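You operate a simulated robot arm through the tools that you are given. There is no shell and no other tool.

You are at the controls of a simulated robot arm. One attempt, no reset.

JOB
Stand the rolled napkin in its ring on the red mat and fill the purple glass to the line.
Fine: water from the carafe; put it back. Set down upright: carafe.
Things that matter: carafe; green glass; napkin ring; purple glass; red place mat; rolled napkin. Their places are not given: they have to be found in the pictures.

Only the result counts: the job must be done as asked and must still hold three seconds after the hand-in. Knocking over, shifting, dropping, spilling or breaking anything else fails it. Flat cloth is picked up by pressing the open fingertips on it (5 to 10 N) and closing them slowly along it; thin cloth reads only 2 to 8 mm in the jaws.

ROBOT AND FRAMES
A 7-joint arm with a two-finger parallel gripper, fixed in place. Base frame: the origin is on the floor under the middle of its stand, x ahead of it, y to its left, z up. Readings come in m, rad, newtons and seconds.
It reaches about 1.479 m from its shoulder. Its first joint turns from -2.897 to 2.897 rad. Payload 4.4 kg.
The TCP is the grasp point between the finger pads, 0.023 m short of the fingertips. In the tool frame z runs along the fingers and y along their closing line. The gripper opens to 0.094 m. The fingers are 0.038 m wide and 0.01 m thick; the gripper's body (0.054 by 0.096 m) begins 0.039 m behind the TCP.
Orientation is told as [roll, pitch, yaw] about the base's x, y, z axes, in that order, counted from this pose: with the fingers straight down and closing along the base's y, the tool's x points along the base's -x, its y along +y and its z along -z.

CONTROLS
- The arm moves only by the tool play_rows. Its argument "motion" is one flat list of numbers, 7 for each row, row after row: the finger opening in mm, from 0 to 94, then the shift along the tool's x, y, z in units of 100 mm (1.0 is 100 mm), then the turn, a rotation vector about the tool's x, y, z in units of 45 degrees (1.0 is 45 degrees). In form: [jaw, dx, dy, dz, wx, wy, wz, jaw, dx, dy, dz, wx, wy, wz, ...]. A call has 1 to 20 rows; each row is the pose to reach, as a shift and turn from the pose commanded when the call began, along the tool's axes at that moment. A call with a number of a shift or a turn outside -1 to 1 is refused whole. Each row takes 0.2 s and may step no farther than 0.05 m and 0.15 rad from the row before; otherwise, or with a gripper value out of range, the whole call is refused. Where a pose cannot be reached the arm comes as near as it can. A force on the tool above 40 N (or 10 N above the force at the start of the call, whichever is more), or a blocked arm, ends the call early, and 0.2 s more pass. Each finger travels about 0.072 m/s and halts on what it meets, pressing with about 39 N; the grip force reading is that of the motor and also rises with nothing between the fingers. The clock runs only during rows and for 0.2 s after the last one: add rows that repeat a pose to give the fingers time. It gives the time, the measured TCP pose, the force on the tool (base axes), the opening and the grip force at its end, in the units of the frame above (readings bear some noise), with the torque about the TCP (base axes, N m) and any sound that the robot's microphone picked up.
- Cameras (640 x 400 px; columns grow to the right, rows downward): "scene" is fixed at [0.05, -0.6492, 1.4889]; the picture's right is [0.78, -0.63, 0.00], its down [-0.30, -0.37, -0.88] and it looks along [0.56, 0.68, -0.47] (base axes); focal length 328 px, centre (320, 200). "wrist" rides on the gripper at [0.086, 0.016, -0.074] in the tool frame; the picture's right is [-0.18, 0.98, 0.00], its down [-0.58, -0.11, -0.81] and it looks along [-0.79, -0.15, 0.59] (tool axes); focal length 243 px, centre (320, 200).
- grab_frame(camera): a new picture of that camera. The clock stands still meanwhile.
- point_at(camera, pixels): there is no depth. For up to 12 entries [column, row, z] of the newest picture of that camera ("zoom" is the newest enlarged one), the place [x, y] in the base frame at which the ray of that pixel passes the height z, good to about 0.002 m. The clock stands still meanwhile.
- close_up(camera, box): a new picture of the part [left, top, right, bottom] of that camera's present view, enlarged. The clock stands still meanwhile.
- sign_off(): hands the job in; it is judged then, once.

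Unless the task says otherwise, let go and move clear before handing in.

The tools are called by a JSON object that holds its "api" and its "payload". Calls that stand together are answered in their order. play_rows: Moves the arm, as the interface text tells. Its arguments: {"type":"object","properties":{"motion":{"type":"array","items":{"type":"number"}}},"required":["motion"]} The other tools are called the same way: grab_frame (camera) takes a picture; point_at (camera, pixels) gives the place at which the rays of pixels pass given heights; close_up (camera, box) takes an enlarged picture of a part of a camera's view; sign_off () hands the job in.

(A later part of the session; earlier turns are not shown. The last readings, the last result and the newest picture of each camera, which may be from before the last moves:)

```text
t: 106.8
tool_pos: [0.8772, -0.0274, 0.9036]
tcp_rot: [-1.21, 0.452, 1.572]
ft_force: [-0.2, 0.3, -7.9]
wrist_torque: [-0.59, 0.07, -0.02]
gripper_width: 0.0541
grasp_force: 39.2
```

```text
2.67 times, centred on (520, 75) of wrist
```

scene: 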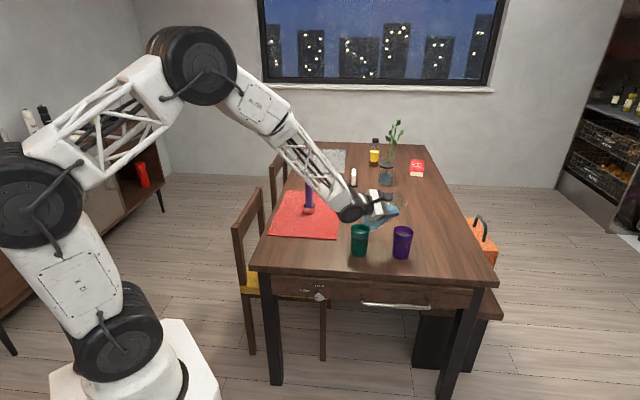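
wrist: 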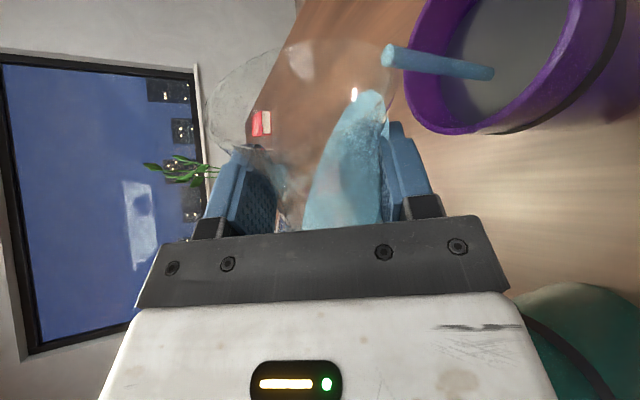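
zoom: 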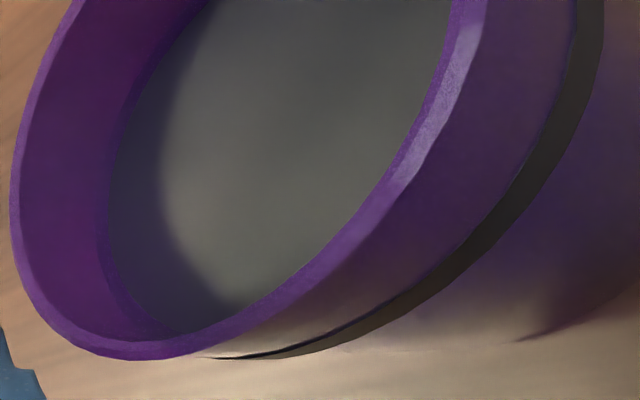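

The surface line through the wall is faint. I'll go on in measured steps (about 12 mL per degree): tilt 4° more to 68° and hold.

{"api": "play_rows", "payload": {"motion": [42, 0.007, 0.003, 0.001, 0, -0.0152, 0.0418, 42, 0.0135, 0.006, 0.002, 0, -0.0304, 0.0836, 42, 0.0135, 0.006, 0.002, 0, -0.0304, 0.0836, 42, 0.0135, 0.006, 0.002, 0, -0.0304, 0.0836, 42, 0.0135, 0.006, 0.002, 0, -0.0304, 0.0836, 42, 0.0135, 0.006, 0.002, 0, -0.0304, 0.0836]}}

{"api": "close_up", "payload": {"camera": "scene", "box": [384, 216, 424, 262]}}

{"api": "grab_frame", "payload": {"camera": "wrist"}}

```text
t: 108.2
tool_pos: [0.876, -0.029, 0.9046]
tcp_rot: [-1.21, 0.382, 1.572]
ft_force: [0.7, -0.1, -7.8]
wrist_torque: [-0.58, 0.04, 0.0]
gripper_width: 0.0541
grasp_force: 39.0
```

```text
8.70 times, centred on (404, 239) of scene
```

zoom: 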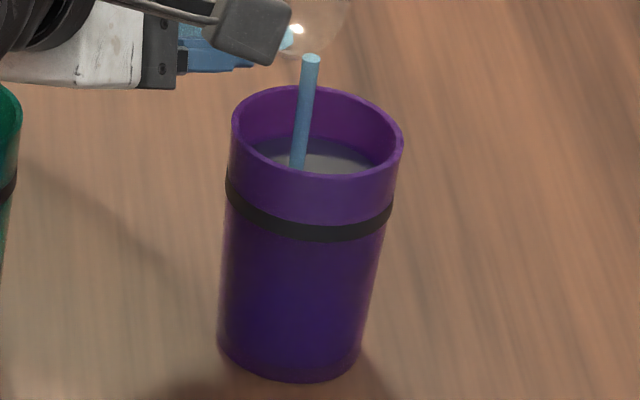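

```text
taken
```

wrist: 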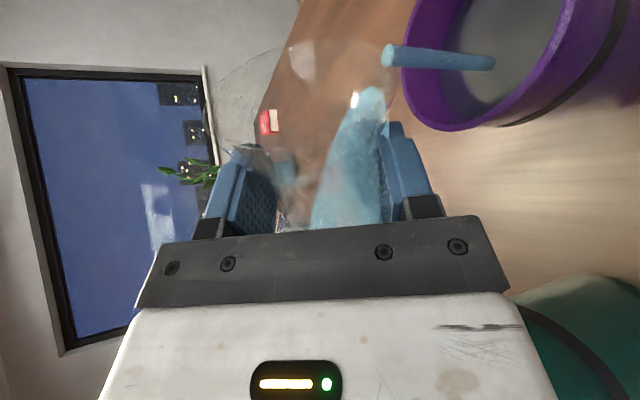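

{"api": "play_rows", "payload": {"motion": [42, 0, 0, 0, 0, 0, 0, 42, 0, 0, 0, 0, 0, 0, 42, 0, 0, 0, 0, 0, 0]}}

{"api": "grab_frame", "payload": {"camera": "wrist"}}

{"api": "play_rows", "payload": {"motion": [42, 0, 0, 0, 0, 0, 0, 42, 0, 0, 0, 0, 0, 0]}}

{"api": "close_up", "payload": {"camera": "scene", "box": [384, 216, 424, 262]}}

{"api": "close_up", "payload": {"camera": "scene", "box": [340, 180, 436, 270]}}

```text
t: 109.0
tool_pos: [0.8759, -0.0289, 0.9053]
tcp_rot: [-1.21, 0.382, 1.575]
ft_force: [0.1, 0.5, -7.1]
wrist_torque: [-0.56, 0.03, -0.04]
gripper_width: 0.054
grasp_force: 39.0
```

```text
taken
```

wrist: 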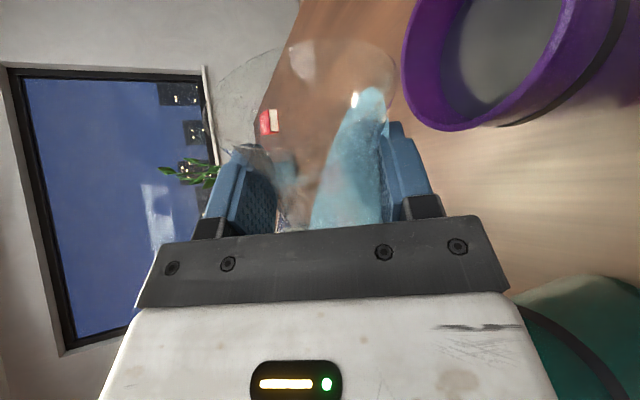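

```text
t: 109.6
tool_pos: [0.8764, -0.029, 0.9036]
tcp_rot: [-1.21, 0.382, 1.572]
ft_force: [-0.7, 0.0, -7.9]
wrist_torque: [-0.57, 0.08, -0.01]
gripper_width: 0.0542
grasp_force: 38.4
```

```text
8.70 times, centred on (404, 239) of scene
```

zoom: 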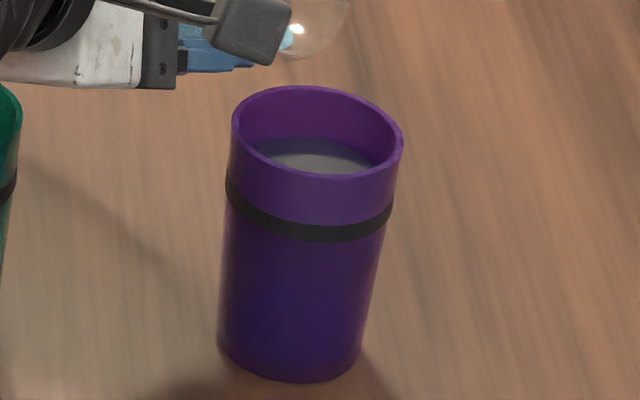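

```text
4.44 times, centred on (388, 225) of scene
```

zoom: 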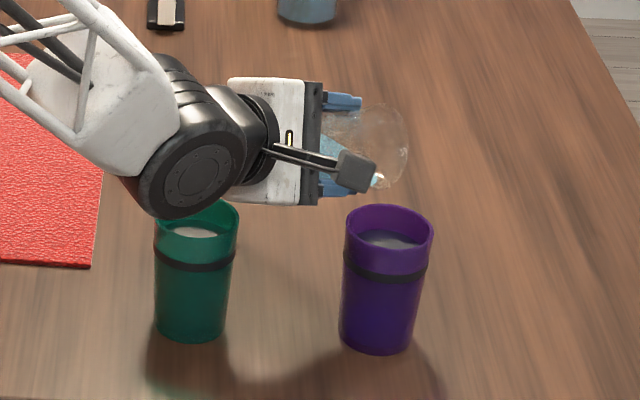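

Stopped again; by load and timing I estimate about 125–130 mL of the roughly 178 mL needed. Tilting 3° more to 71° and holding.

{"api": "play_rows", "payload": {"motion": [42, 0.005, 0.002, 0.001, 0, -0.0114, 0.0313, 42, 0.0093, 0.0035, 0.0013, 0, -0.0228, 0.0627, 42, 0.0093, 0.0035, 0.0013, 0, -0.0228, 0.0627, 42, 0.0093, 0.0035, 0.0013, 0, -0.0228, 0.0627, 42, 0.0093, 0.0035, 0.0013, 0, -0.0228, 0.0627, 42, 0.0093, 0.0035, 0.0013, 0, -0.0228, 0.0627, 42, 0.0093, 0.0035, 0.0013, 0, -0.0228, 0.0627, 42, 0.0093, 0.0035, 0.0013, 0, -0.0228, 0.0627]}}

{"api": "grab_frame", "payload": {"camera": "wrist"}}

{"api": "close_up", "payload": {"camera": "scene", "box": [384, 216, 424, 262]}}

```text
t: 111.4
tool_pos: [0.8772, -0.03, 0.9041]
tcp_rot: [-1.211, 0.329, 1.57]
ft_force: [0.2, -0.4, -6.9]
wrist_torque: [-0.55, 0.04, 0.01]
gripper_width: 0.0538
grasp_force: 39.0
```

```text
taken
```

wrist: 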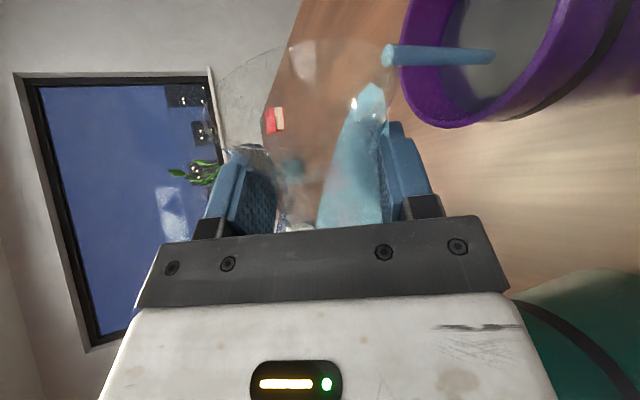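

```text
8.70 times, centred on (404, 239) of scene
```

zoom: 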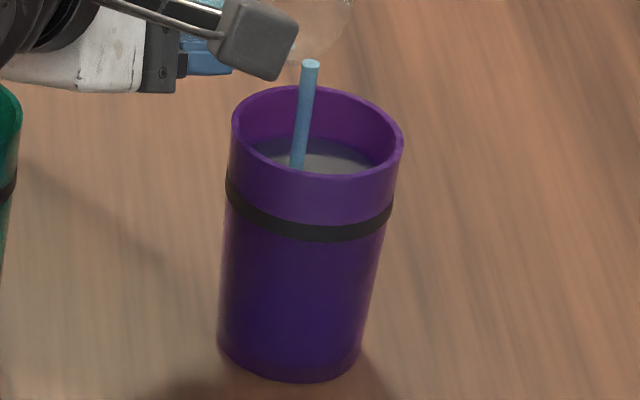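

Still trickling. Holding a little more in short steps.

{"api": "play_rows", "payload": {"motion": [42, 0, 0, 0, 0, 0, 0, 42, 0, 0, 0, 0, 0, 0]}}

{"api": "grab_frame", "payload": {"camera": "wrist"}}

{"api": "close_up", "payload": {"camera": "scene", "box": [384, 216, 424, 262]}}

```text
t: 112.0
tool_pos: [0.8756, -0.0303, 0.9039]
tcp_rot: [-1.212, 0.331, 1.571]
ft_force: [-0.8, -1.1, -7.6]
wrist_torque: [-0.52, 0.03, 0.03]
gripper_width: 0.0538
grasp_force: 38.8
```

```text
taken
```

wrist: 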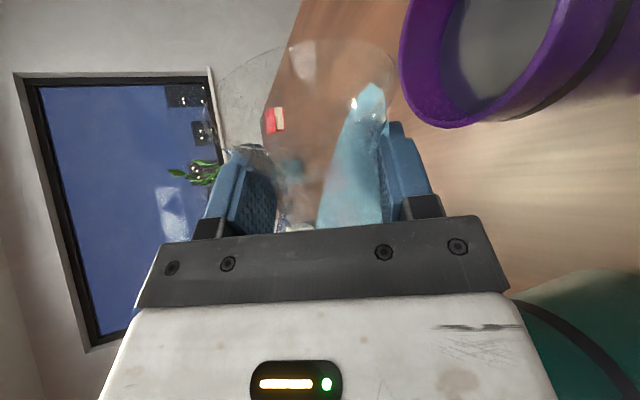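

```text
8.70 times, centred on (404, 239) of scene
```

zoom: 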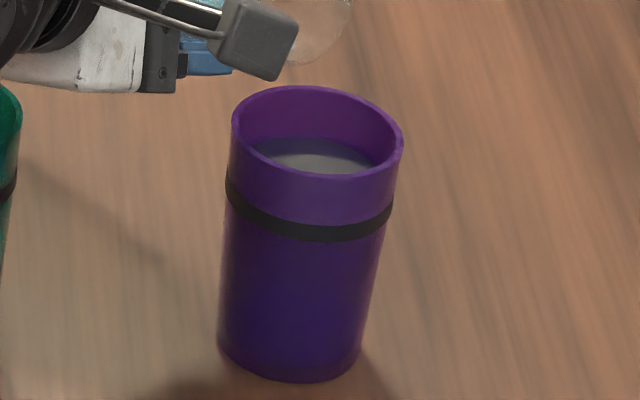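

The flow stopped at 71° (roughly 165 mL by my estimate). I'll bring the carafe back upright while lifting it, so I can measure the drop of its water level.

{"api": "play_rows", "payload": {"motion": [42, 0, 0, 0, 0, 0.038, -0.104, 42, 0.0326, -0.0889, -0.0323, 0, 0.076, -0.209, 42, 0.0652, -0.178, -0.0646, 0, 0.114, -0.313, 42, 0.0978, -0.267, -0.097, 0, 0.152, -0.417, 42, 0.147, -0.4, -0.145, 0, 0.19, -0.522, 42, 0.196, -0.533, -0.194, 0, 0.228, -0.626, 42, 0.261, -0.711, -0.258, 0, 0.266, -0.73, 42, 0.326, -0.889, -0.323, 0, 0.304, -0.835]}}

{"api": "play_rows", "payload": {"motion": [42, 0.1, -0.056, -0.02, 0, 0.038, -0.104, 42, 0.214, -0.121, -0.044, 0, 0.076, -0.209, 42, 0.343, -0.194, -0.07, 0, 0.114, -0.313, 42, 0.471, -0.266, -0.097, 0, 0.152, -0.417, 42, 0.6, -0.339, -0.123, 0, 0.19, -0.522, 42, 0.6, -0.339, -0.123, 0, 0.2356, -0.6476, 42, 0.6, -0.339, -0.123, 0, 0.2356, -0.6476]}}

{"api": "grab_frame", "payload": {"camera": "scene"}}

{"api": "grab_frame", "payload": {"camera": "wrist"}}

```text
t: 113.8
tool_pos: [0.8773, -0.0292, 1.0047]
tcp_rot: [-1.201, 1.03, 1.587]
ft_force: [0.5, -0.2, -7.7]
wrist_torque: [-0.27, 0.06, 0.0]
gripper_width: 0.0541
grasp_force: 38.2
```

```text
t: 115.4
tool_pos: [0.8779, -0.0302, 1.0757]
tcp_rot: [0.307, 1.56, 3.098]
ft_force: [-0.6, -0.1, -6.3]
wrist_torque: [0.03, 0.08, -0.03]
gripper_width: 0.0539
grasp_force: 38.5
```

```text
taken
```

scene: 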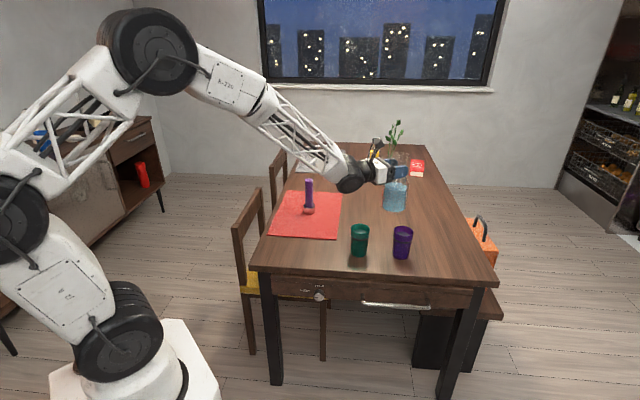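

```text
taken
```

wrist: 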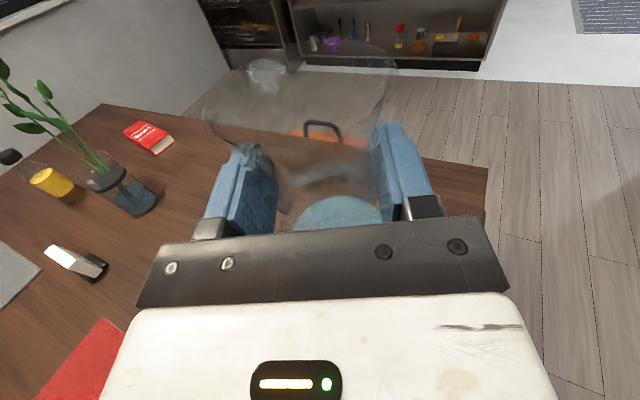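

Upright again with a visibly lower water level. Zooming in on the carafe from the scene camera to measure it.

{"api": "close_up", "payload": {"camera": "scene", "box": [364, 150, 428, 220]}}

{"api": "close_up", "payload": {"camera": "wrist", "box": [240, 140, 440, 240]}}

{"api": "close_up", "payload": {"camera": "scene", "box": [384, 216, 424, 262]}}

```text
5.71 times, centred on (396, 185) of scene
```

zoom: 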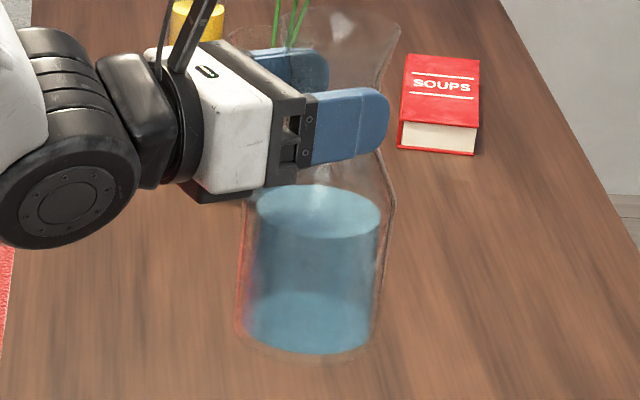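

```text
3.20 times, centred on (340, 190) of wrist
```

zoom: 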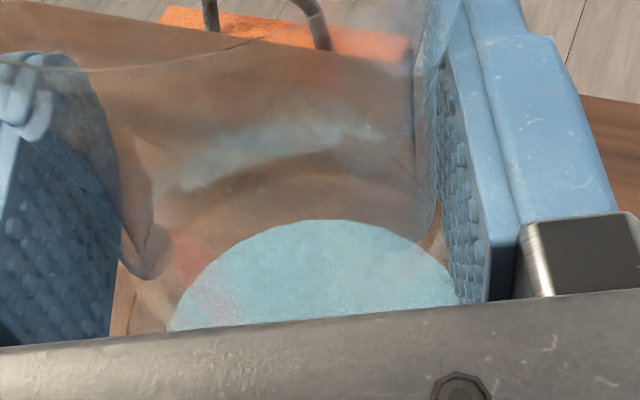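

```text
8.70 times, centred on (404, 239) of scene
```

zoom: 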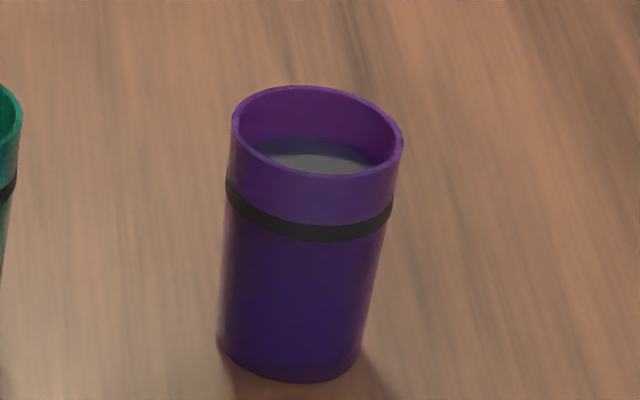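

{"api": "point_at", "payload": {"camera": "scene", "pixels": [[395.65, 186.84, 0.99], [395.65, 186.84, 1.0], [395.65, 186.84, 1.01], [395.65, 186.84, 1.02], [384.8, 186.5, 1.0], [406.5, 187.2, 1.0], [384.8, 186.5, 1.01], [406.5, 187.2, 1.01], [383.0, 205.5, 0.925], [405.1, 208, 0.925]]}}

```text
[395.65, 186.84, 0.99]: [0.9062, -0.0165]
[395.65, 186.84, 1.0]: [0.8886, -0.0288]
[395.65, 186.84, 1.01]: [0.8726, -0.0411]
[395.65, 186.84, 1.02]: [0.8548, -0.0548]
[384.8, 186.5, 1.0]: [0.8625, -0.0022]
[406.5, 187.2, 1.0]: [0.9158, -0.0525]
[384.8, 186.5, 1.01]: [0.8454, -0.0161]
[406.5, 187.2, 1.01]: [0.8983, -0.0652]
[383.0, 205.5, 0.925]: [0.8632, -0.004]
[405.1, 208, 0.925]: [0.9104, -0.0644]
```

The carafe's level has dropped from about 127 mm to 82 mm above its base, which with its radius gives about 177 mL poured, right around the line. I'll put the carafe back at its original spot, then inspect the glass from the side.

{"api": "play_rows", "payload": {"motion": [42, 0, -0.15, 0.055, 0, 0, 0, 42, 0, -0.32, 0.12, 0, 0, 0, 42, 0, -0.5, 0.18, 0, 0, 0, 42, 0, -0.62, 0.23, 0, 0, 0, 42, 0, -0.67, 0.247, 0, 0, 0]}}

{"api": "play_rows", "payload": {"motion": [42, 0, -0.15, 0.055, 0, 0, 0, 42, 0, -0.32, 0.12, 0, 0, 0, 42, 0, -0.5, 0.18, 0, 0, 0, 42, 0, -0.62, 0.23, 0, 0, 0, 42, 0, -0.667, 0.247, 0, 0, 0, 42, 0, -0.667, 0.247, 0, 0, 0]}}

{"api": "grab_frame", "payload": {"camera": "scene"}}

```text
t: 116.6
tool_pos: [0.9237, 0.0245, 1.074]
tcp_rot: [0.242, 1.561, 3.032]
ft_force: [-0.4, 0.4, -6.6]
wrist_torque: [0.04, 0.05, 0.01]
gripper_width: 0.054
grasp_force: 39.4
```

```text
t: 118.0
tool_pos: [0.9689, 0.0787, 1.0736]
tcp_rot: [0.226, 1.56, 3.012]
ft_force: [0.8, -0.6, -6.2]
wrist_torque: [0.02, 0.04, 0.02]
gripper_width: 0.0539
grasp_force: 38.9
```

```text
taken
```

scene: 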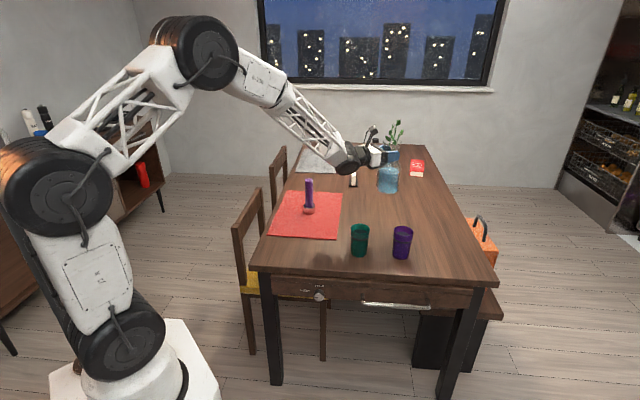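

The carafe is back above its spot. The load now reads around -6.4 N, so I'll take several still readings to estimate the poured mass better.

{"api": "play_rows", "payload": {"motion": [42, 0, 0, 0, 0, 0, 0]}}

{"api": "play_rows", "payload": {"motion": [42, 0, 0, 0, 0, 0, 0]}}

{"api": "play_rows", "payload": {"motion": [42, 0, 0, 0, 0, 0, 0]}}

{"api": "play_rows", "payload": {"motion": [42, 0, 0, 0, 0, 0, 0]}}

{"api": "play_rows", "payload": {"motion": [42, 0, 0, 0, 0, 0, 0]}}

{"api": "play_rows", "payload": {"motion": [42, 0, 0, 0, 0, 0, 0]}}

{"api": "close_up", "payload": {"camera": "scene", "box": [356, 140, 420, 210]}}

```text
t: 118.4
tool_pos: [0.9699, 0.0788, 1.075]
tcp_rot: [0.22, 1.56, 3.008]
ft_force: [0.4, 0.0, -6.9]
wrist_torque: [0.03, 0.04, -0.03]
gripper_width: 0.0541
grasp_force: 39.1
```

```text
t: 118.8
tool_pos: [0.9702, 0.0781, 1.0743]
tcp_rot: [0.219, 1.56, 3.009]
ft_force: [-0.3, 1.4, -6.8]
wrist_torque: [0.02, 0.04, 0.0]
gripper_width: 0.0544
grasp_force: 39.0
```

```text
t: 119.2
tool_pos: [0.9704, 0.0775, 1.0749]
tcp_rot: [0.22, 1.561, 3.007]
ft_force: [0.1, -0.3, -7.3]
wrist_torque: [0.0, 0.04, -0.03]
gripper_width: 0.054
grasp_force: 38.9
```

```text
t: 119.6
tool_pos: [0.9704, 0.0774, 1.0736]
tcp_rot: [0.218, 1.561, 3.007]
ft_force: [0.1, -0.3, -7.4]
wrist_torque: [0.05, 0.05, 0.04]
gripper_width: 0.0538
grasp_force: 39.0
```

```text
t: 120.0
tool_pos: [0.9706, 0.0777, 1.075]
tcp_rot: [0.215, 1.561, 3.008]
ft_force: [0.3, 0.5, -6.7]
wrist_torque: [-0.01, 0.03, 0.01]
gripper_width: 0.0539
grasp_force: 39.2
```

```text
t: 120.4
tool_pos: [0.9707, 0.0785, 1.0735]
tcp_rot: [0.217, 1.561, 3.005]
ft_force: [-0.2, -0.2, -6.7]
wrist_torque: [0.0, 0.06, -0.02]
gripper_width: 0.0542
grasp_force: 39.1
```

```text
5.71 times, centred on (388, 175) of scene
```

zoom: 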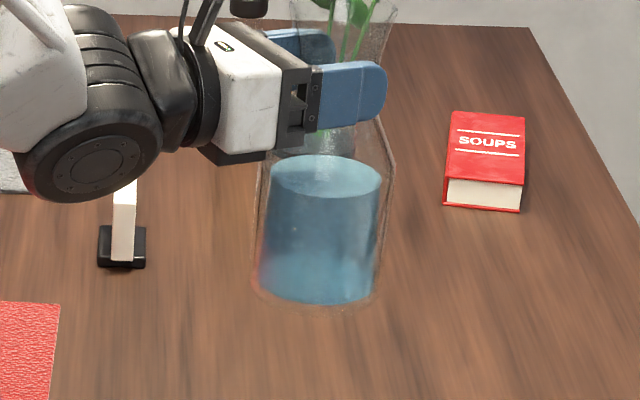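

{"api": "point_at", "payload": {"camera": "scene", "pixels": [[388.9, 170.8, 0.99], [388.9, 170.8, 1.0], [388.9, 170.8, 1.01], [379.1, 170.6, 1.0], [398.7, 171, 1.0]]}}

{"api": "play_rows", "payload": {"motion": [42, -0.25, 0, 0, 0, 0, 0, 42, -0.5, 0, 0, 0, 0, 0, 42, -0.75, 0, 0, 0, 0, 0, 42, -1, 0, 0, 0, 0, 0]}}

{"api": "play_rows", "payload": {"motion": [42, -0.2, 0, 0, 0, 0, 0, 42, -0.4, 0, 0, 0, 0, 0, 42, -0.52, 0, 0, 0, 0, 0, 42, -0.6, 0, 0, 0, 0, 0]}}

{"api": "close_up", "payload": {"camera": "scene", "box": [340, 160, 436, 250]}}

```text
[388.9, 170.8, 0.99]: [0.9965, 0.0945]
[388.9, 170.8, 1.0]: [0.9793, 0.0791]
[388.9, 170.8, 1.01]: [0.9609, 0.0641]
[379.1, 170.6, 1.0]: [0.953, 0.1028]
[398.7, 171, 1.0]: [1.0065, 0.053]
```

```text
t: 121.4
tool_pos: [0.969, 0.078, 0.9748]
tcp_rot: [0.142, 1.561, 2.93]
ft_force: [-0.2, 0.2, -7.1]
wrist_torque: [0.02, 0.09, 0.03]
gripper_width: 0.0539
grasp_force: 39.3
```

```text
t: 122.4
tool_pos: [0.9689, 0.0788, 0.9131]
tcp_rot: [0.205, 1.561, 2.996]
ft_force: [-0.2, 0.2, -7.2]
wrist_torque: [-0.01, 0.05, -0.01]
gripper_width: 0.0539
grasp_force: 38.5
```

```text
4.44 times, centred on (388, 205) of scene
```

zoom: 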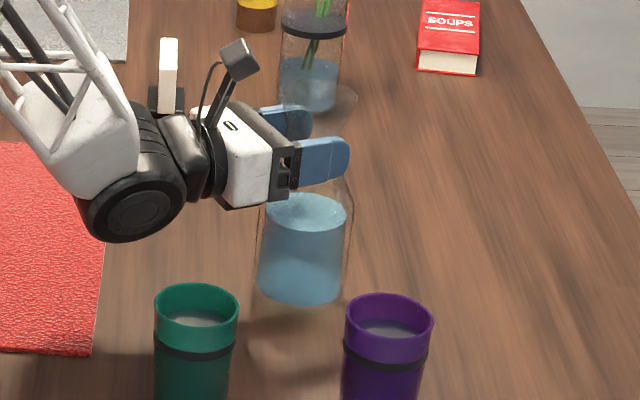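

The level is confirmed at 82 mm. The carafe is 7 mm above the table, so I'll lower it in small steps and watch the load come off.

{"api": "play_rows", "payload": {"motion": [42, -0.025, 0, 0, 0, 0, 0, 42, -0.05, 0, 0, 0, 0, 0, 42, -0.05, 0, 0, 0, 0, 0]}}

{"api": "play_rows", "payload": {"motion": [42, -0.01, 0, 0, 0, 0, 0, 42, -0.01, 0, 0, 0, 0, 0]}}

{"api": "play_rows", "payload": {"motion": [42, -0.01, 0, 0, 0, 0, 0, 42, -0.01, 0, 0, 0, 0, 0]}}

```text
t: 123.2
tool_pos: [0.9692, 0.0784, 0.9094]
tcp_rot: [0.207, 1.56, 2.998]
ft_force: [-0.4, 0.3, -6.8]
wrist_torque: [0.0, 0.04, -0.04]
gripper_width: 0.0539
grasp_force: 39.0
```

```text
t: 123.8
tool_pos: [0.9691, 0.0779, 0.9074]
tcp_rot: [0.213, 1.559, 3.001]
ft_force: [0.0, -0.1, -7.2]
wrist_torque: [0.05, 0.08, 0.0]
gripper_width: 0.054
grasp_force: 38.6
```

```text
t: 124.4
tool_pos: [0.9685, 0.0768, 0.9071]
tcp_rot: [0.212, 1.56, 3.0]
ft_force: [0.5, -0.2, -6.6]
wrist_torque: [0.02, -0.02, 0.03]
gripper_width: 0.0542
grasp_force: 38.3
```

{"api": "play_rows", "payload": {"motion": [42, -0.01, 0, 0, 0, 0, 0, 42, -0.01, 0, 0, 0, 0, 0]}}

{"api": "play_rows", "payload": {"motion": [42, -0.01, 0, 0, 0, 0, 0, 42, -0.01, 0, 0, 0, 0, 0]}}

```text
t: 125.0
tool_pos: [0.9685, 0.0778, 0.9049]
tcp_rot: [0.212, 1.558, 3.003]
ft_force: [-0.1, -0.8, -6.8]
wrist_torque: [0.05, 0.01, 0.0]
gripper_width: 0.0539
grasp_force: 38.8
```

```text
t: 125.6
tool_pos: [0.9692, 0.0782, 0.9056]
tcp_rot: [0.2, 1.56, 2.988]
ft_force: [-0.4, -1.4, -2.3]
wrist_torque: [-0.01, 0.12, 0.05]
gripper_width: 0.054
grasp_force: 38.6
```

The load dropped to -2.3 N, so the base is touching. Half a millimetre more, then I'll check before releasing.

{"api": "play_rows", "payload": {"motion": [42, -0.004, 0, 0, 0, 0, 0, 42, -0.004, 0, 0, 0, 0, 0]}}

{"api": "close_up", "payload": {"camera": "scene", "box": [340, 160, 436, 250]}}

```text
t: 126.2
tool_pos: [0.9698, 0.0782, 0.9053]
tcp_rot: [0.191, 1.56, 2.98]
ft_force: [-1.3, -2.3, 2.9]
wrist_torque: [0.04, 0.41, 0.08]
gripper_width: 0.0541
grasp_force: 38.9
```

```text
4.44 times, centred on (388, 205) of scene
```

zoom: 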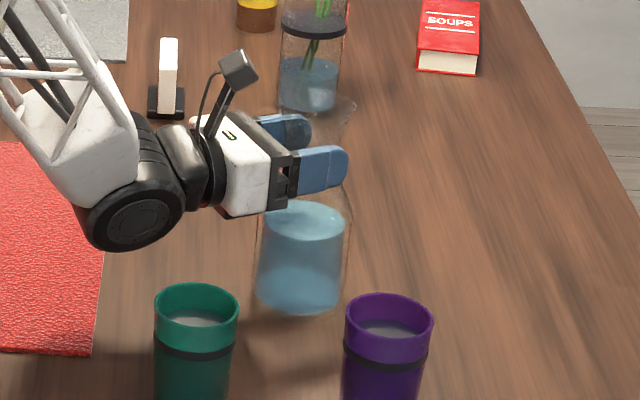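

The carafe rests on the table (slight +2.9 N). Opening the fingers slowly to release it.

{"api": "play_rows", "payload": {"motion": [48, 0, 0, 0, 0, 0, 0, 54, 0, 0, 0, 0, 0, 0, 58, 0, 0, 0, 0, 0, 0, 64, 0, 0, 0, 0, 0, 0, 72, 0, 0, 0, 0, 0, 0, 82, 0, 0, 0, 0, 0, 0, 94, 0, 0, 0, 0, 0, 0, 94, 0, 0, 0, 0, 0, 0]}}

{"api": "close_up", "payload": {"camera": "scene", "box": [340, 160, 436, 250]}}

{"api": "grab_frame", "payload": {"camera": "wrist"}}

```text
t: 128.0
tool_pos: [0.9684, 0.0793, 0.9042]
tcp_rot: [0.208, 1.561, 3.001]
ft_force: [0.1, 0.7, 0.1]
wrist_torque: [0.01, -0.01, -0.02]
gripper_width: 0.094
grasp_force: 0.1
```

```text
4.44 times, centred on (388, 205) of scene
```

zoom: 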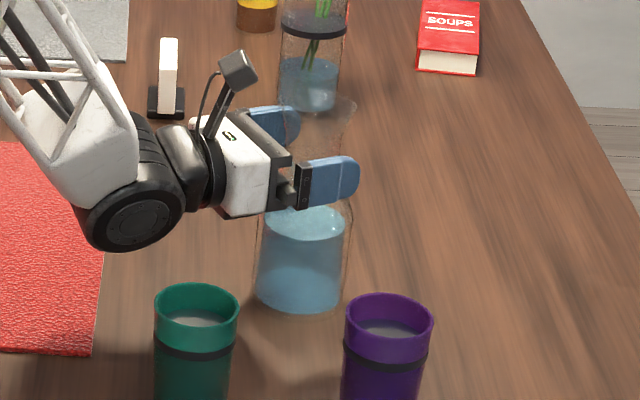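

```text
taken
```

wrist: 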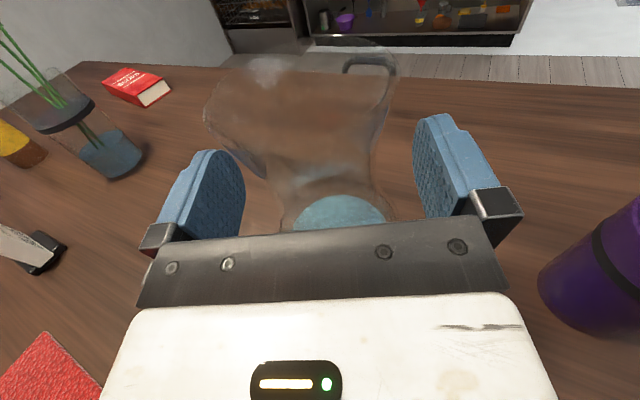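

The carafe stands upright on its spot with the fingers clear. Backing straight out along the finger axis, then rising.

{"api": "play_rows", "payload": {"motion": [94, 0, 0, -0.15, 0, 0, 0, 94, 0, 0, -0.4, 0, 0, 0, 94, 0, 0, -0.7, 0, 0, 0, 94, 0, 0, -1, 0, 0, 0]}}

{"api": "play_rows", "payload": {"motion": [94, 0, 0, -0.25, 0, 0, 0, 94, 0.3, 0, -0.25, 0, 0, 0, 94, 0.7, 0, -0.25, 0, 0, 0, 94, 1, 0, -0.25, 0, 0, 0]}}

{"api": "grab_frame", "payload": {"camera": "scene"}}

{"api": "close_up", "payload": {"camera": "scene", "box": [340, 170, 436, 270]}}

{"api": "grab_frame", "payload": {"camera": "wrist"}}

```text
t: 129.0
tool_pos: [0.8753, 0.1136, 0.9063]
tcp_rot: [0.239, 1.56, 3.026]
ft_force: [0.4, 0.5, -0.4]
wrist_torque: [0.01, 0.02, -0.01]
gripper_width: 0.094
grasp_force: 0.1
```

```text
t: 130.0
tool_pos: [0.8522, 0.1211, 1.0049]
tcp_rot: [0.237, 1.559, 3.028]
ft_force: [-0.2, -0.4, -0.8]
wrist_torque: [-0.03, -0.02, -0.02]
gripper_width: 0.094
grasp_force: 0.1
```

```text
taken
```

scene: 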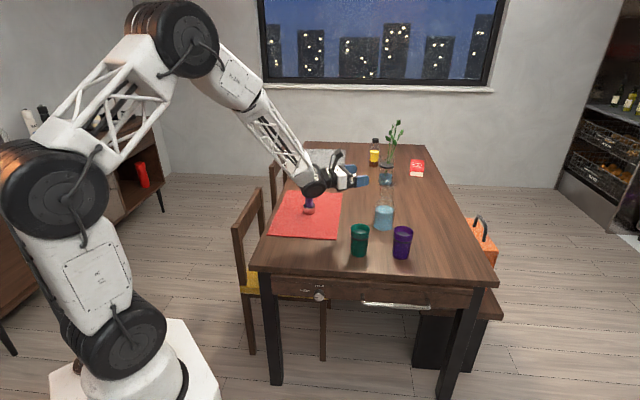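

```text
4.00 times, centred on (388, 220) of scene
```

zoom: 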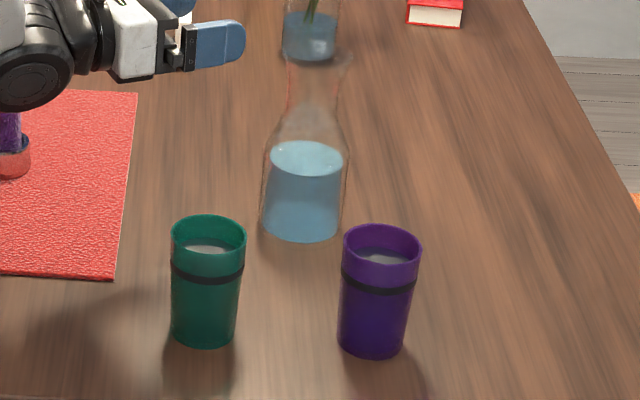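

```text
taken
```

wrist: 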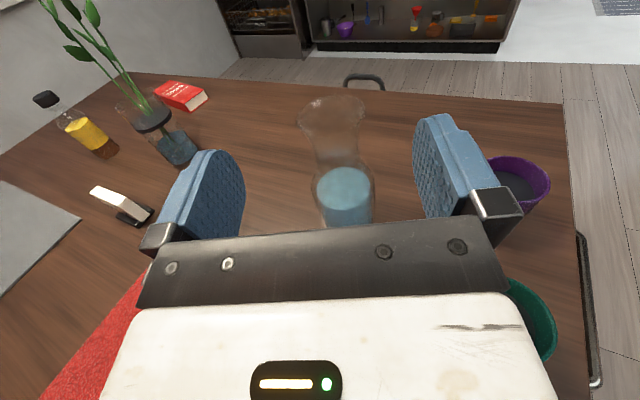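

The carafe stands back at its place. To check the glass level I want a horizontal view of it, so I'll roll the hand 90° (camera to the side) while moving over toward the near right side of the purple glass, staying high.

{"api": "play_rows", "payload": {"motion": [94, 0.15, 0.16, 0, 0, 0, 0.16, 94, 0.3, 0.32, 0, 0, 0, 0.33, 94, 0.3, 0.5, 0, 0, 0, 0.5, 94, 0.3, 0.66, 0, 0, 0, 0.66, 94, 0.3, 0.83, 0, 0, 0, 0.83, 94, 0.3, 1, 0, 0, 0, 1]}}

{"api": "play_rows", "payload": {"motion": [94, 0.12, 0.12, 0, 0, 0, 0.16, 94, 0.23, 0.23, 0, 0, 0, 0.33, 94, 0.35, 0.35, 0, 0, 0, 0.5, 94, 0.47, 0.47, 0, 0, 0, 0.66, 94, 0.58, 0.58, 0, 0, 0, 0.83, 94, 0.7, 0.7, 0, 0, 0, 1]}}

{"api": "grab_frame", "payload": {"camera": "scene"}}

{"api": "grab_frame", "payload": {"camera": "wrist"}}

```text
t: 131.4
tool_pos: [0.8181, 0.0276, 1.0356]
tcp_rot: [-1.556, 0.786, 1.23]
ft_force: [0.4, -0.7, 0.9]
wrist_torque: [-0.02, 0.01, 0.0]
gripper_width: 0.0938
grasp_force: 0.1
```

```text
t: 132.8
tool_pos: [0.7835, -0.0664, 1.0365]
tcp_rot: [-1.56, 0.001, 1.218]
ft_force: [0.1, -1.2, 0.7]
wrist_torque: [-0.01, 0.0, 0.0]
gripper_width: 0.0939
grasp_force: 0.1
```

```text
taken
```

scene: 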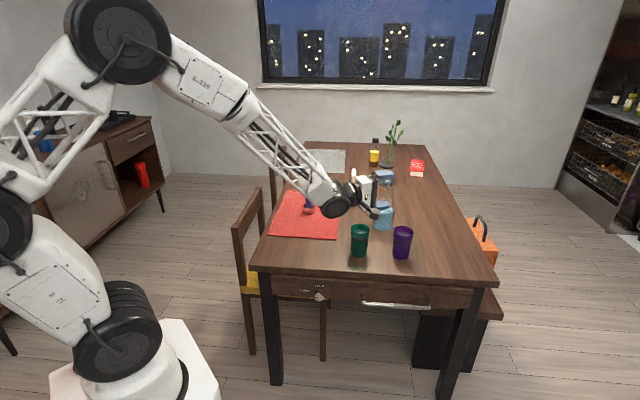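

```text
taken
```

wrist: 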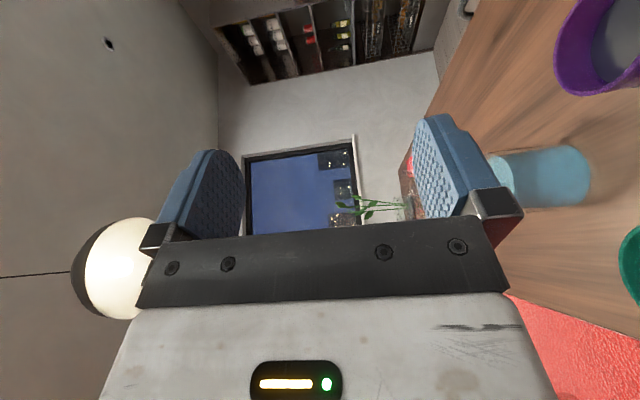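

In the rolled view, picture right is world-down, and the purple glass is at upper right. Shifting toward -y and lowering toward z≈0.88 for a level view of it.

{"api": "play_rows", "payload": {"motion": [94, 0.2, 0, 0.06, 0, 0, 0, 94, 0.4, 0, 0.12, 0, 0, 0, 94, 0.56, 0, 0.17, 0, 0, 0, 94, 0.56, 0.35, 0.17, 0, 0, 0, 94, 0.56, 0.7, 0.17, 0, 0, 0]}}

{"api": "grab_frame", "payload": {"camera": "wrist"}}

{"api": "grab_frame", "payload": {"camera": "scene"}}

```text
t: 134.0
tool_pos: [0.7789, -0.1239, 0.9664]
tcp_rot: [-1.561, 0.003, 1.218]
ft_force: [0.1, -0.5, 0.0]
wrist_torque: [-0.04, 0.0, 0.0]
gripper_width: 0.0938
grasp_force: 0.1
```

```text
taken
```

wrist: 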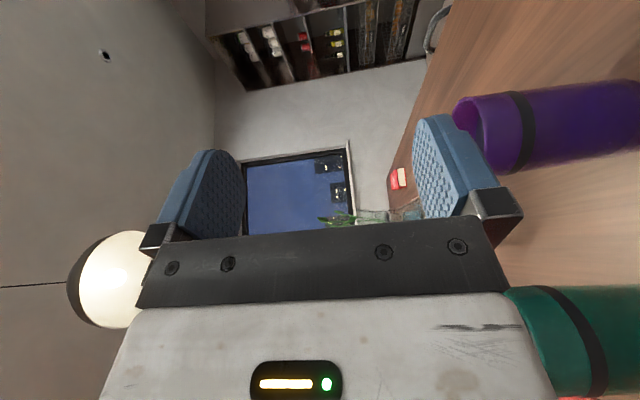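

```text
taken
```

scene: 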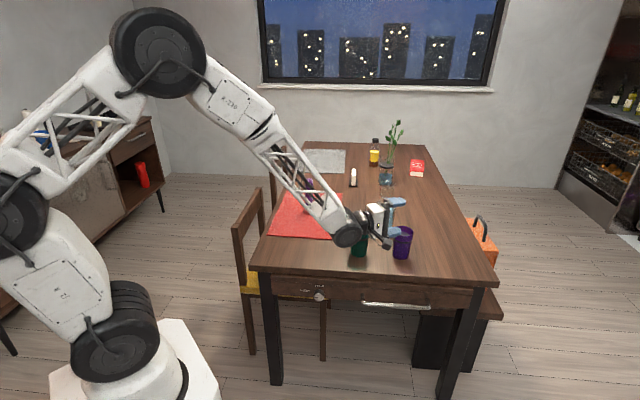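

The purple glass now shows sideways at right in the wrist view. Zooming in on it.

{"api": "close_up", "payload": {"camera": "wrist", "box": [440, 60, 640, 190]}}

{"api": "close_up", "payload": {"camera": "wrist", "box": [480, 270, 640, 400]}}

```text
3.08 times, centred on (540, 125) of wrist
```

zoom: 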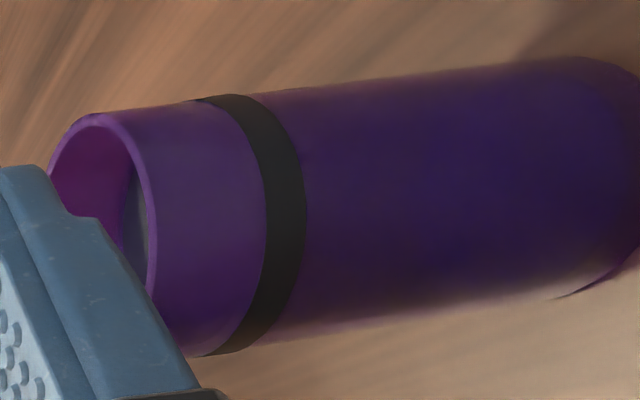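

```text
3.08 times, centred on (560, 335) of wrist
```

zoom: 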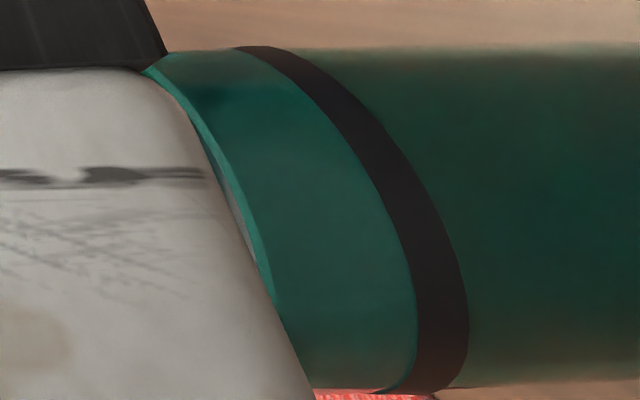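

I can see through the wall: it turns from plain purple near the band to bluer farther down. I'll lower to glass height for a level view and close the fingers so they don't block it.

{"api": "play_rows", "payload": {"motion": [70, 0, 0.25, 0, 0, 0, 0, 50, 0, 0.5, 0, 0, 0, 0, 30, 0, 0.75, 0, 0, 0, 0, 10, 0, 0.85, 0, 0, 0, 0, 0, 0, 0.85, 0, 0, 0, 0, 0, 0, 0.85, 0, 0, 0, 0]}}

{"api": "grab_frame", "payload": {"camera": "wrist"}}

{"api": "grab_frame", "payload": {"camera": "scene"}}

```text
t: 135.4
tool_pos: [0.7798, -0.1248, 0.8812]
tcp_rot: [-1.561, 0.002, 1.218]
ft_force: [0.6, 0.6, 0.0]
wrist_torque: [0.0, 0.0, -0.02]
gripper_width: 0.0
grasp_force: 38.6
```

```text
taken
```

wrist: 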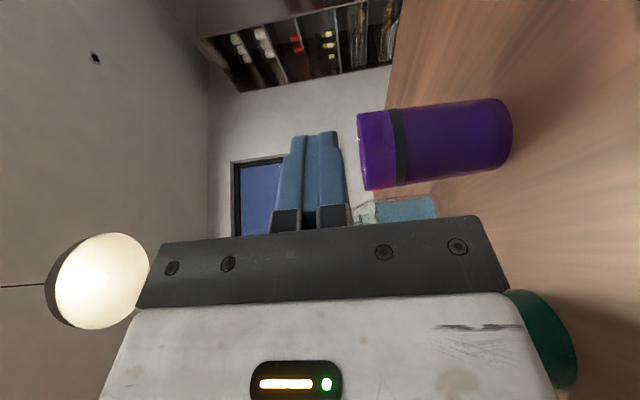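

```text
taken
```

scene: 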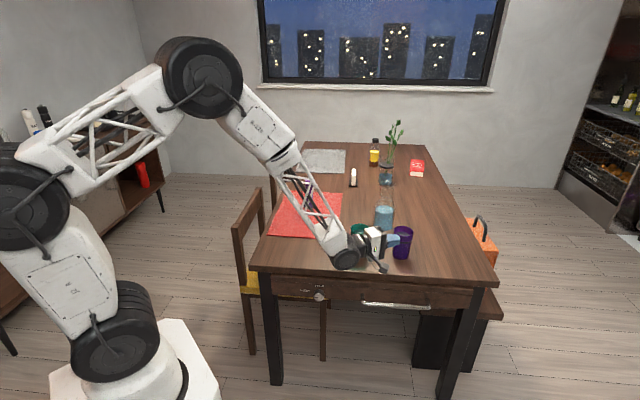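

The purple glass is now fully visible side-on. Zooming in.

{"api": "close_up", "payload": {"camera": "wrist", "box": [345, 90, 521, 200]}}

{"api": "close_up", "payload": {"camera": "wrist", "box": [370, 100, 450, 190]}}

```text
3.64 times, centred on (433, 145) of wrist
```

zoom: 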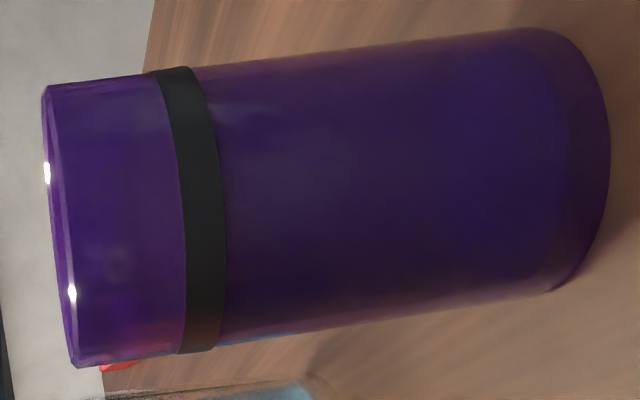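

```text
4.44 times, centred on (410, 145) of wrist
```

zoom: 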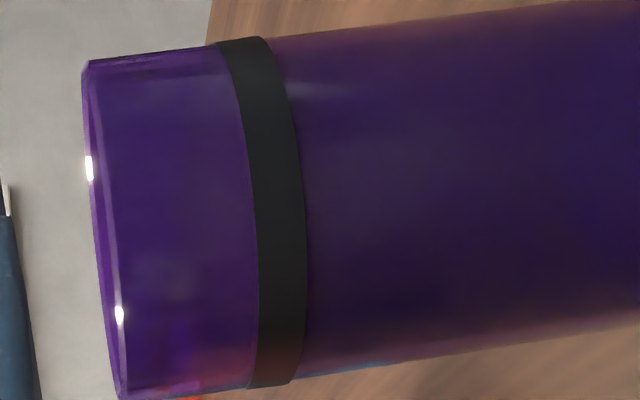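

No sharp surface line is visible below the band in this level view. I'll zoom in tighter just below the band.

{"api": "close_up", "payload": {"camera": "wrist", "box": [395, 105, 443, 135]}}

{"api": "close_up", "payload": {"camera": "wrist", "box": [395, 135, 459, 185]}}

{"api": "close_up", "payload": {"camera": "wrist", "box": [400, 95, 520, 190]}}

```text
13.33 times, centred on (419, 120) of wrist
```

zoom: 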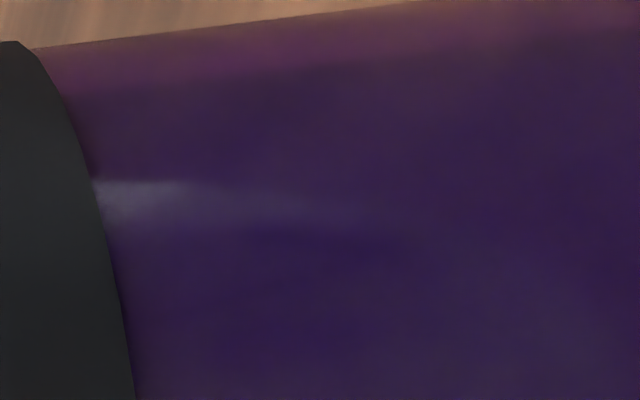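

```text
8.00 times, centred on (427, 160) of wrist
```

zoom: 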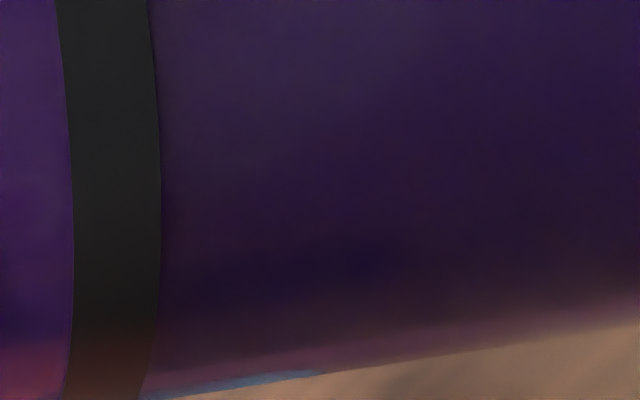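

```text
4.21 times, centred on (460, 142) of wrist
```

zoom: 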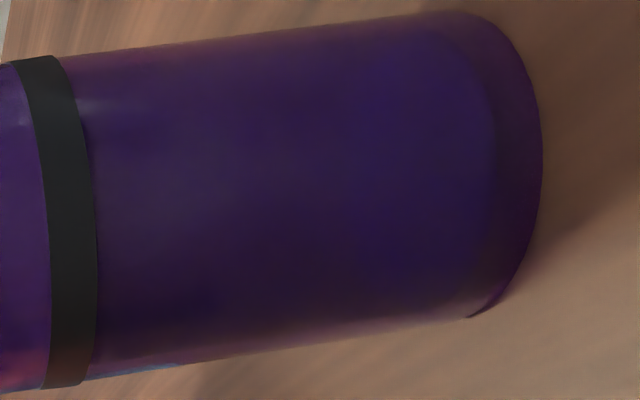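

I see no sharp waterline between the floor and the band, which suggests the level is at the band. To be sure I'll lower the camera to band height so the background behind the glass is brighter.

{"api": "play_rows", "payload": {"motion": [0, 0, 0.1, 0, 0, 0, 0, 0, 0, 0.2, 0, 0, 0, 0, 0, 0, 0.33, 0, 0, 0, 0, 0, 0, 0.33, 0, 0, 0, 0]}}

{"api": "grab_frame", "payload": {"camera": "wrist"}}

{"api": "close_up", "payload": {"camera": "wrist", "box": [310, 90, 490, 200]}}

{"api": "close_up", "payload": {"camera": "scene", "box": [330, 200, 426, 280]}}

```text
t: 136.4
tool_pos: [0.779, -0.1235, 0.848]
tcp_rot: [-1.558, 0.001, 1.217]
ft_force: [0.0, 0.6, -0.6]
wrist_torque: [-0.01, -0.01, -0.04]
gripper_width: 0.0
grasp_force: 38.8
```

```text
taken
```

wrist: 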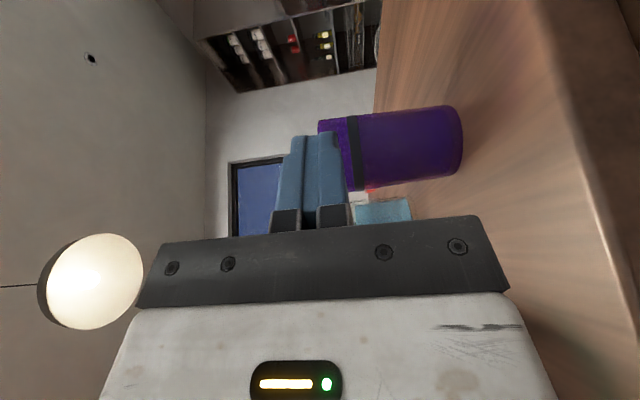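

```text
3.56 times, centred on (400, 145) of wrist
```

zoom: 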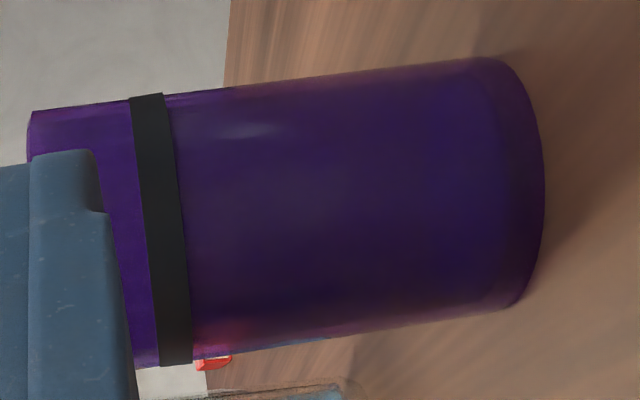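

```text
5.00 times, centred on (378, 240) of scene
```

zoom: 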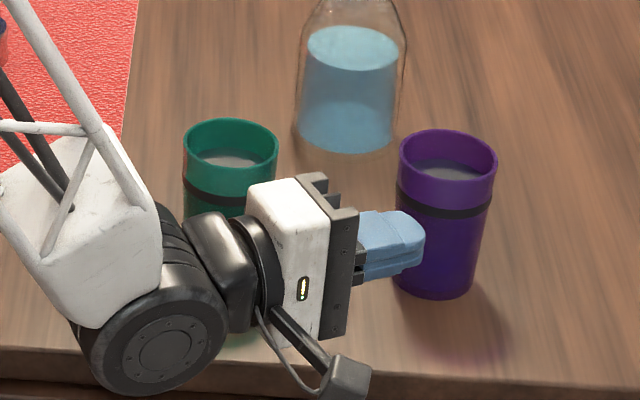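

The gray cap still shows no blue on top, so the level isn't above the band. I'll zoom on the middle of the wall in this view to rule out a lower waterline, and re-measure the carafe's level.

{"api": "close_up", "payload": {"camera": "wrist", "box": [385, 100, 465, 150]}}

{"api": "close_up", "payload": {"camera": "wrist", "box": [355, 130, 467, 192]}}

{"api": "point_at", "payload": {"camera": "scene", "pixels": [[384.6, 209.5, 0.82], [384.6, 209.5, 0.83], [384.6, 209.5, 0.84], [384.6, 209.5, 0.85]]}}

{"api": "close_up", "payload": {"camera": "scene", "box": [360, 175, 408, 235]}}

```text
8.00 times, centred on (425, 125) of wrist
```

zoom: 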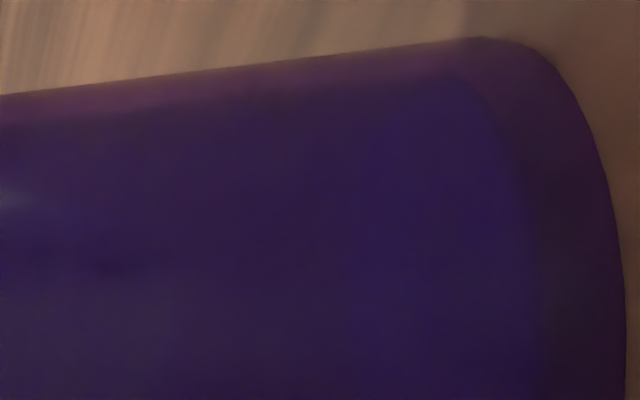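

```text
5.71 times, centred on (411, 161) of wrist
```

zoom: 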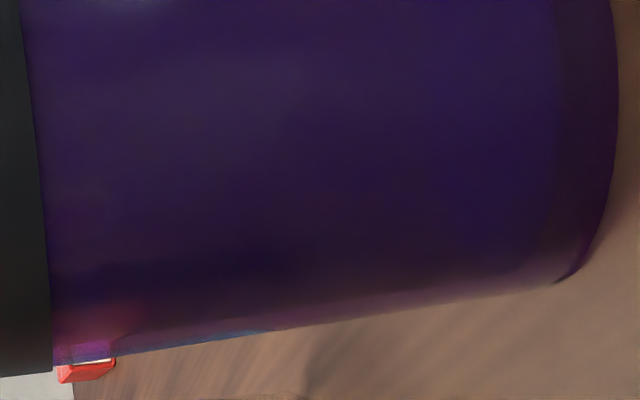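

```text
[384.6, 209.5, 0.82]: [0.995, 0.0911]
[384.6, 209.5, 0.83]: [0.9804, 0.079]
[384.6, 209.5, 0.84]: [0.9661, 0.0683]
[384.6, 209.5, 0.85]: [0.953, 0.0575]
```

```text
6.67 times, centred on (384, 205) of scene
```

zoom: 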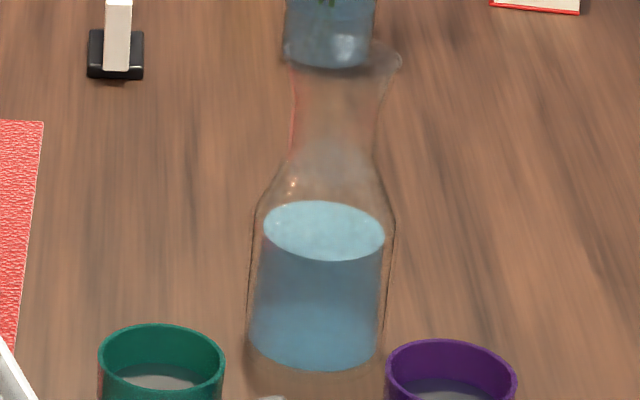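

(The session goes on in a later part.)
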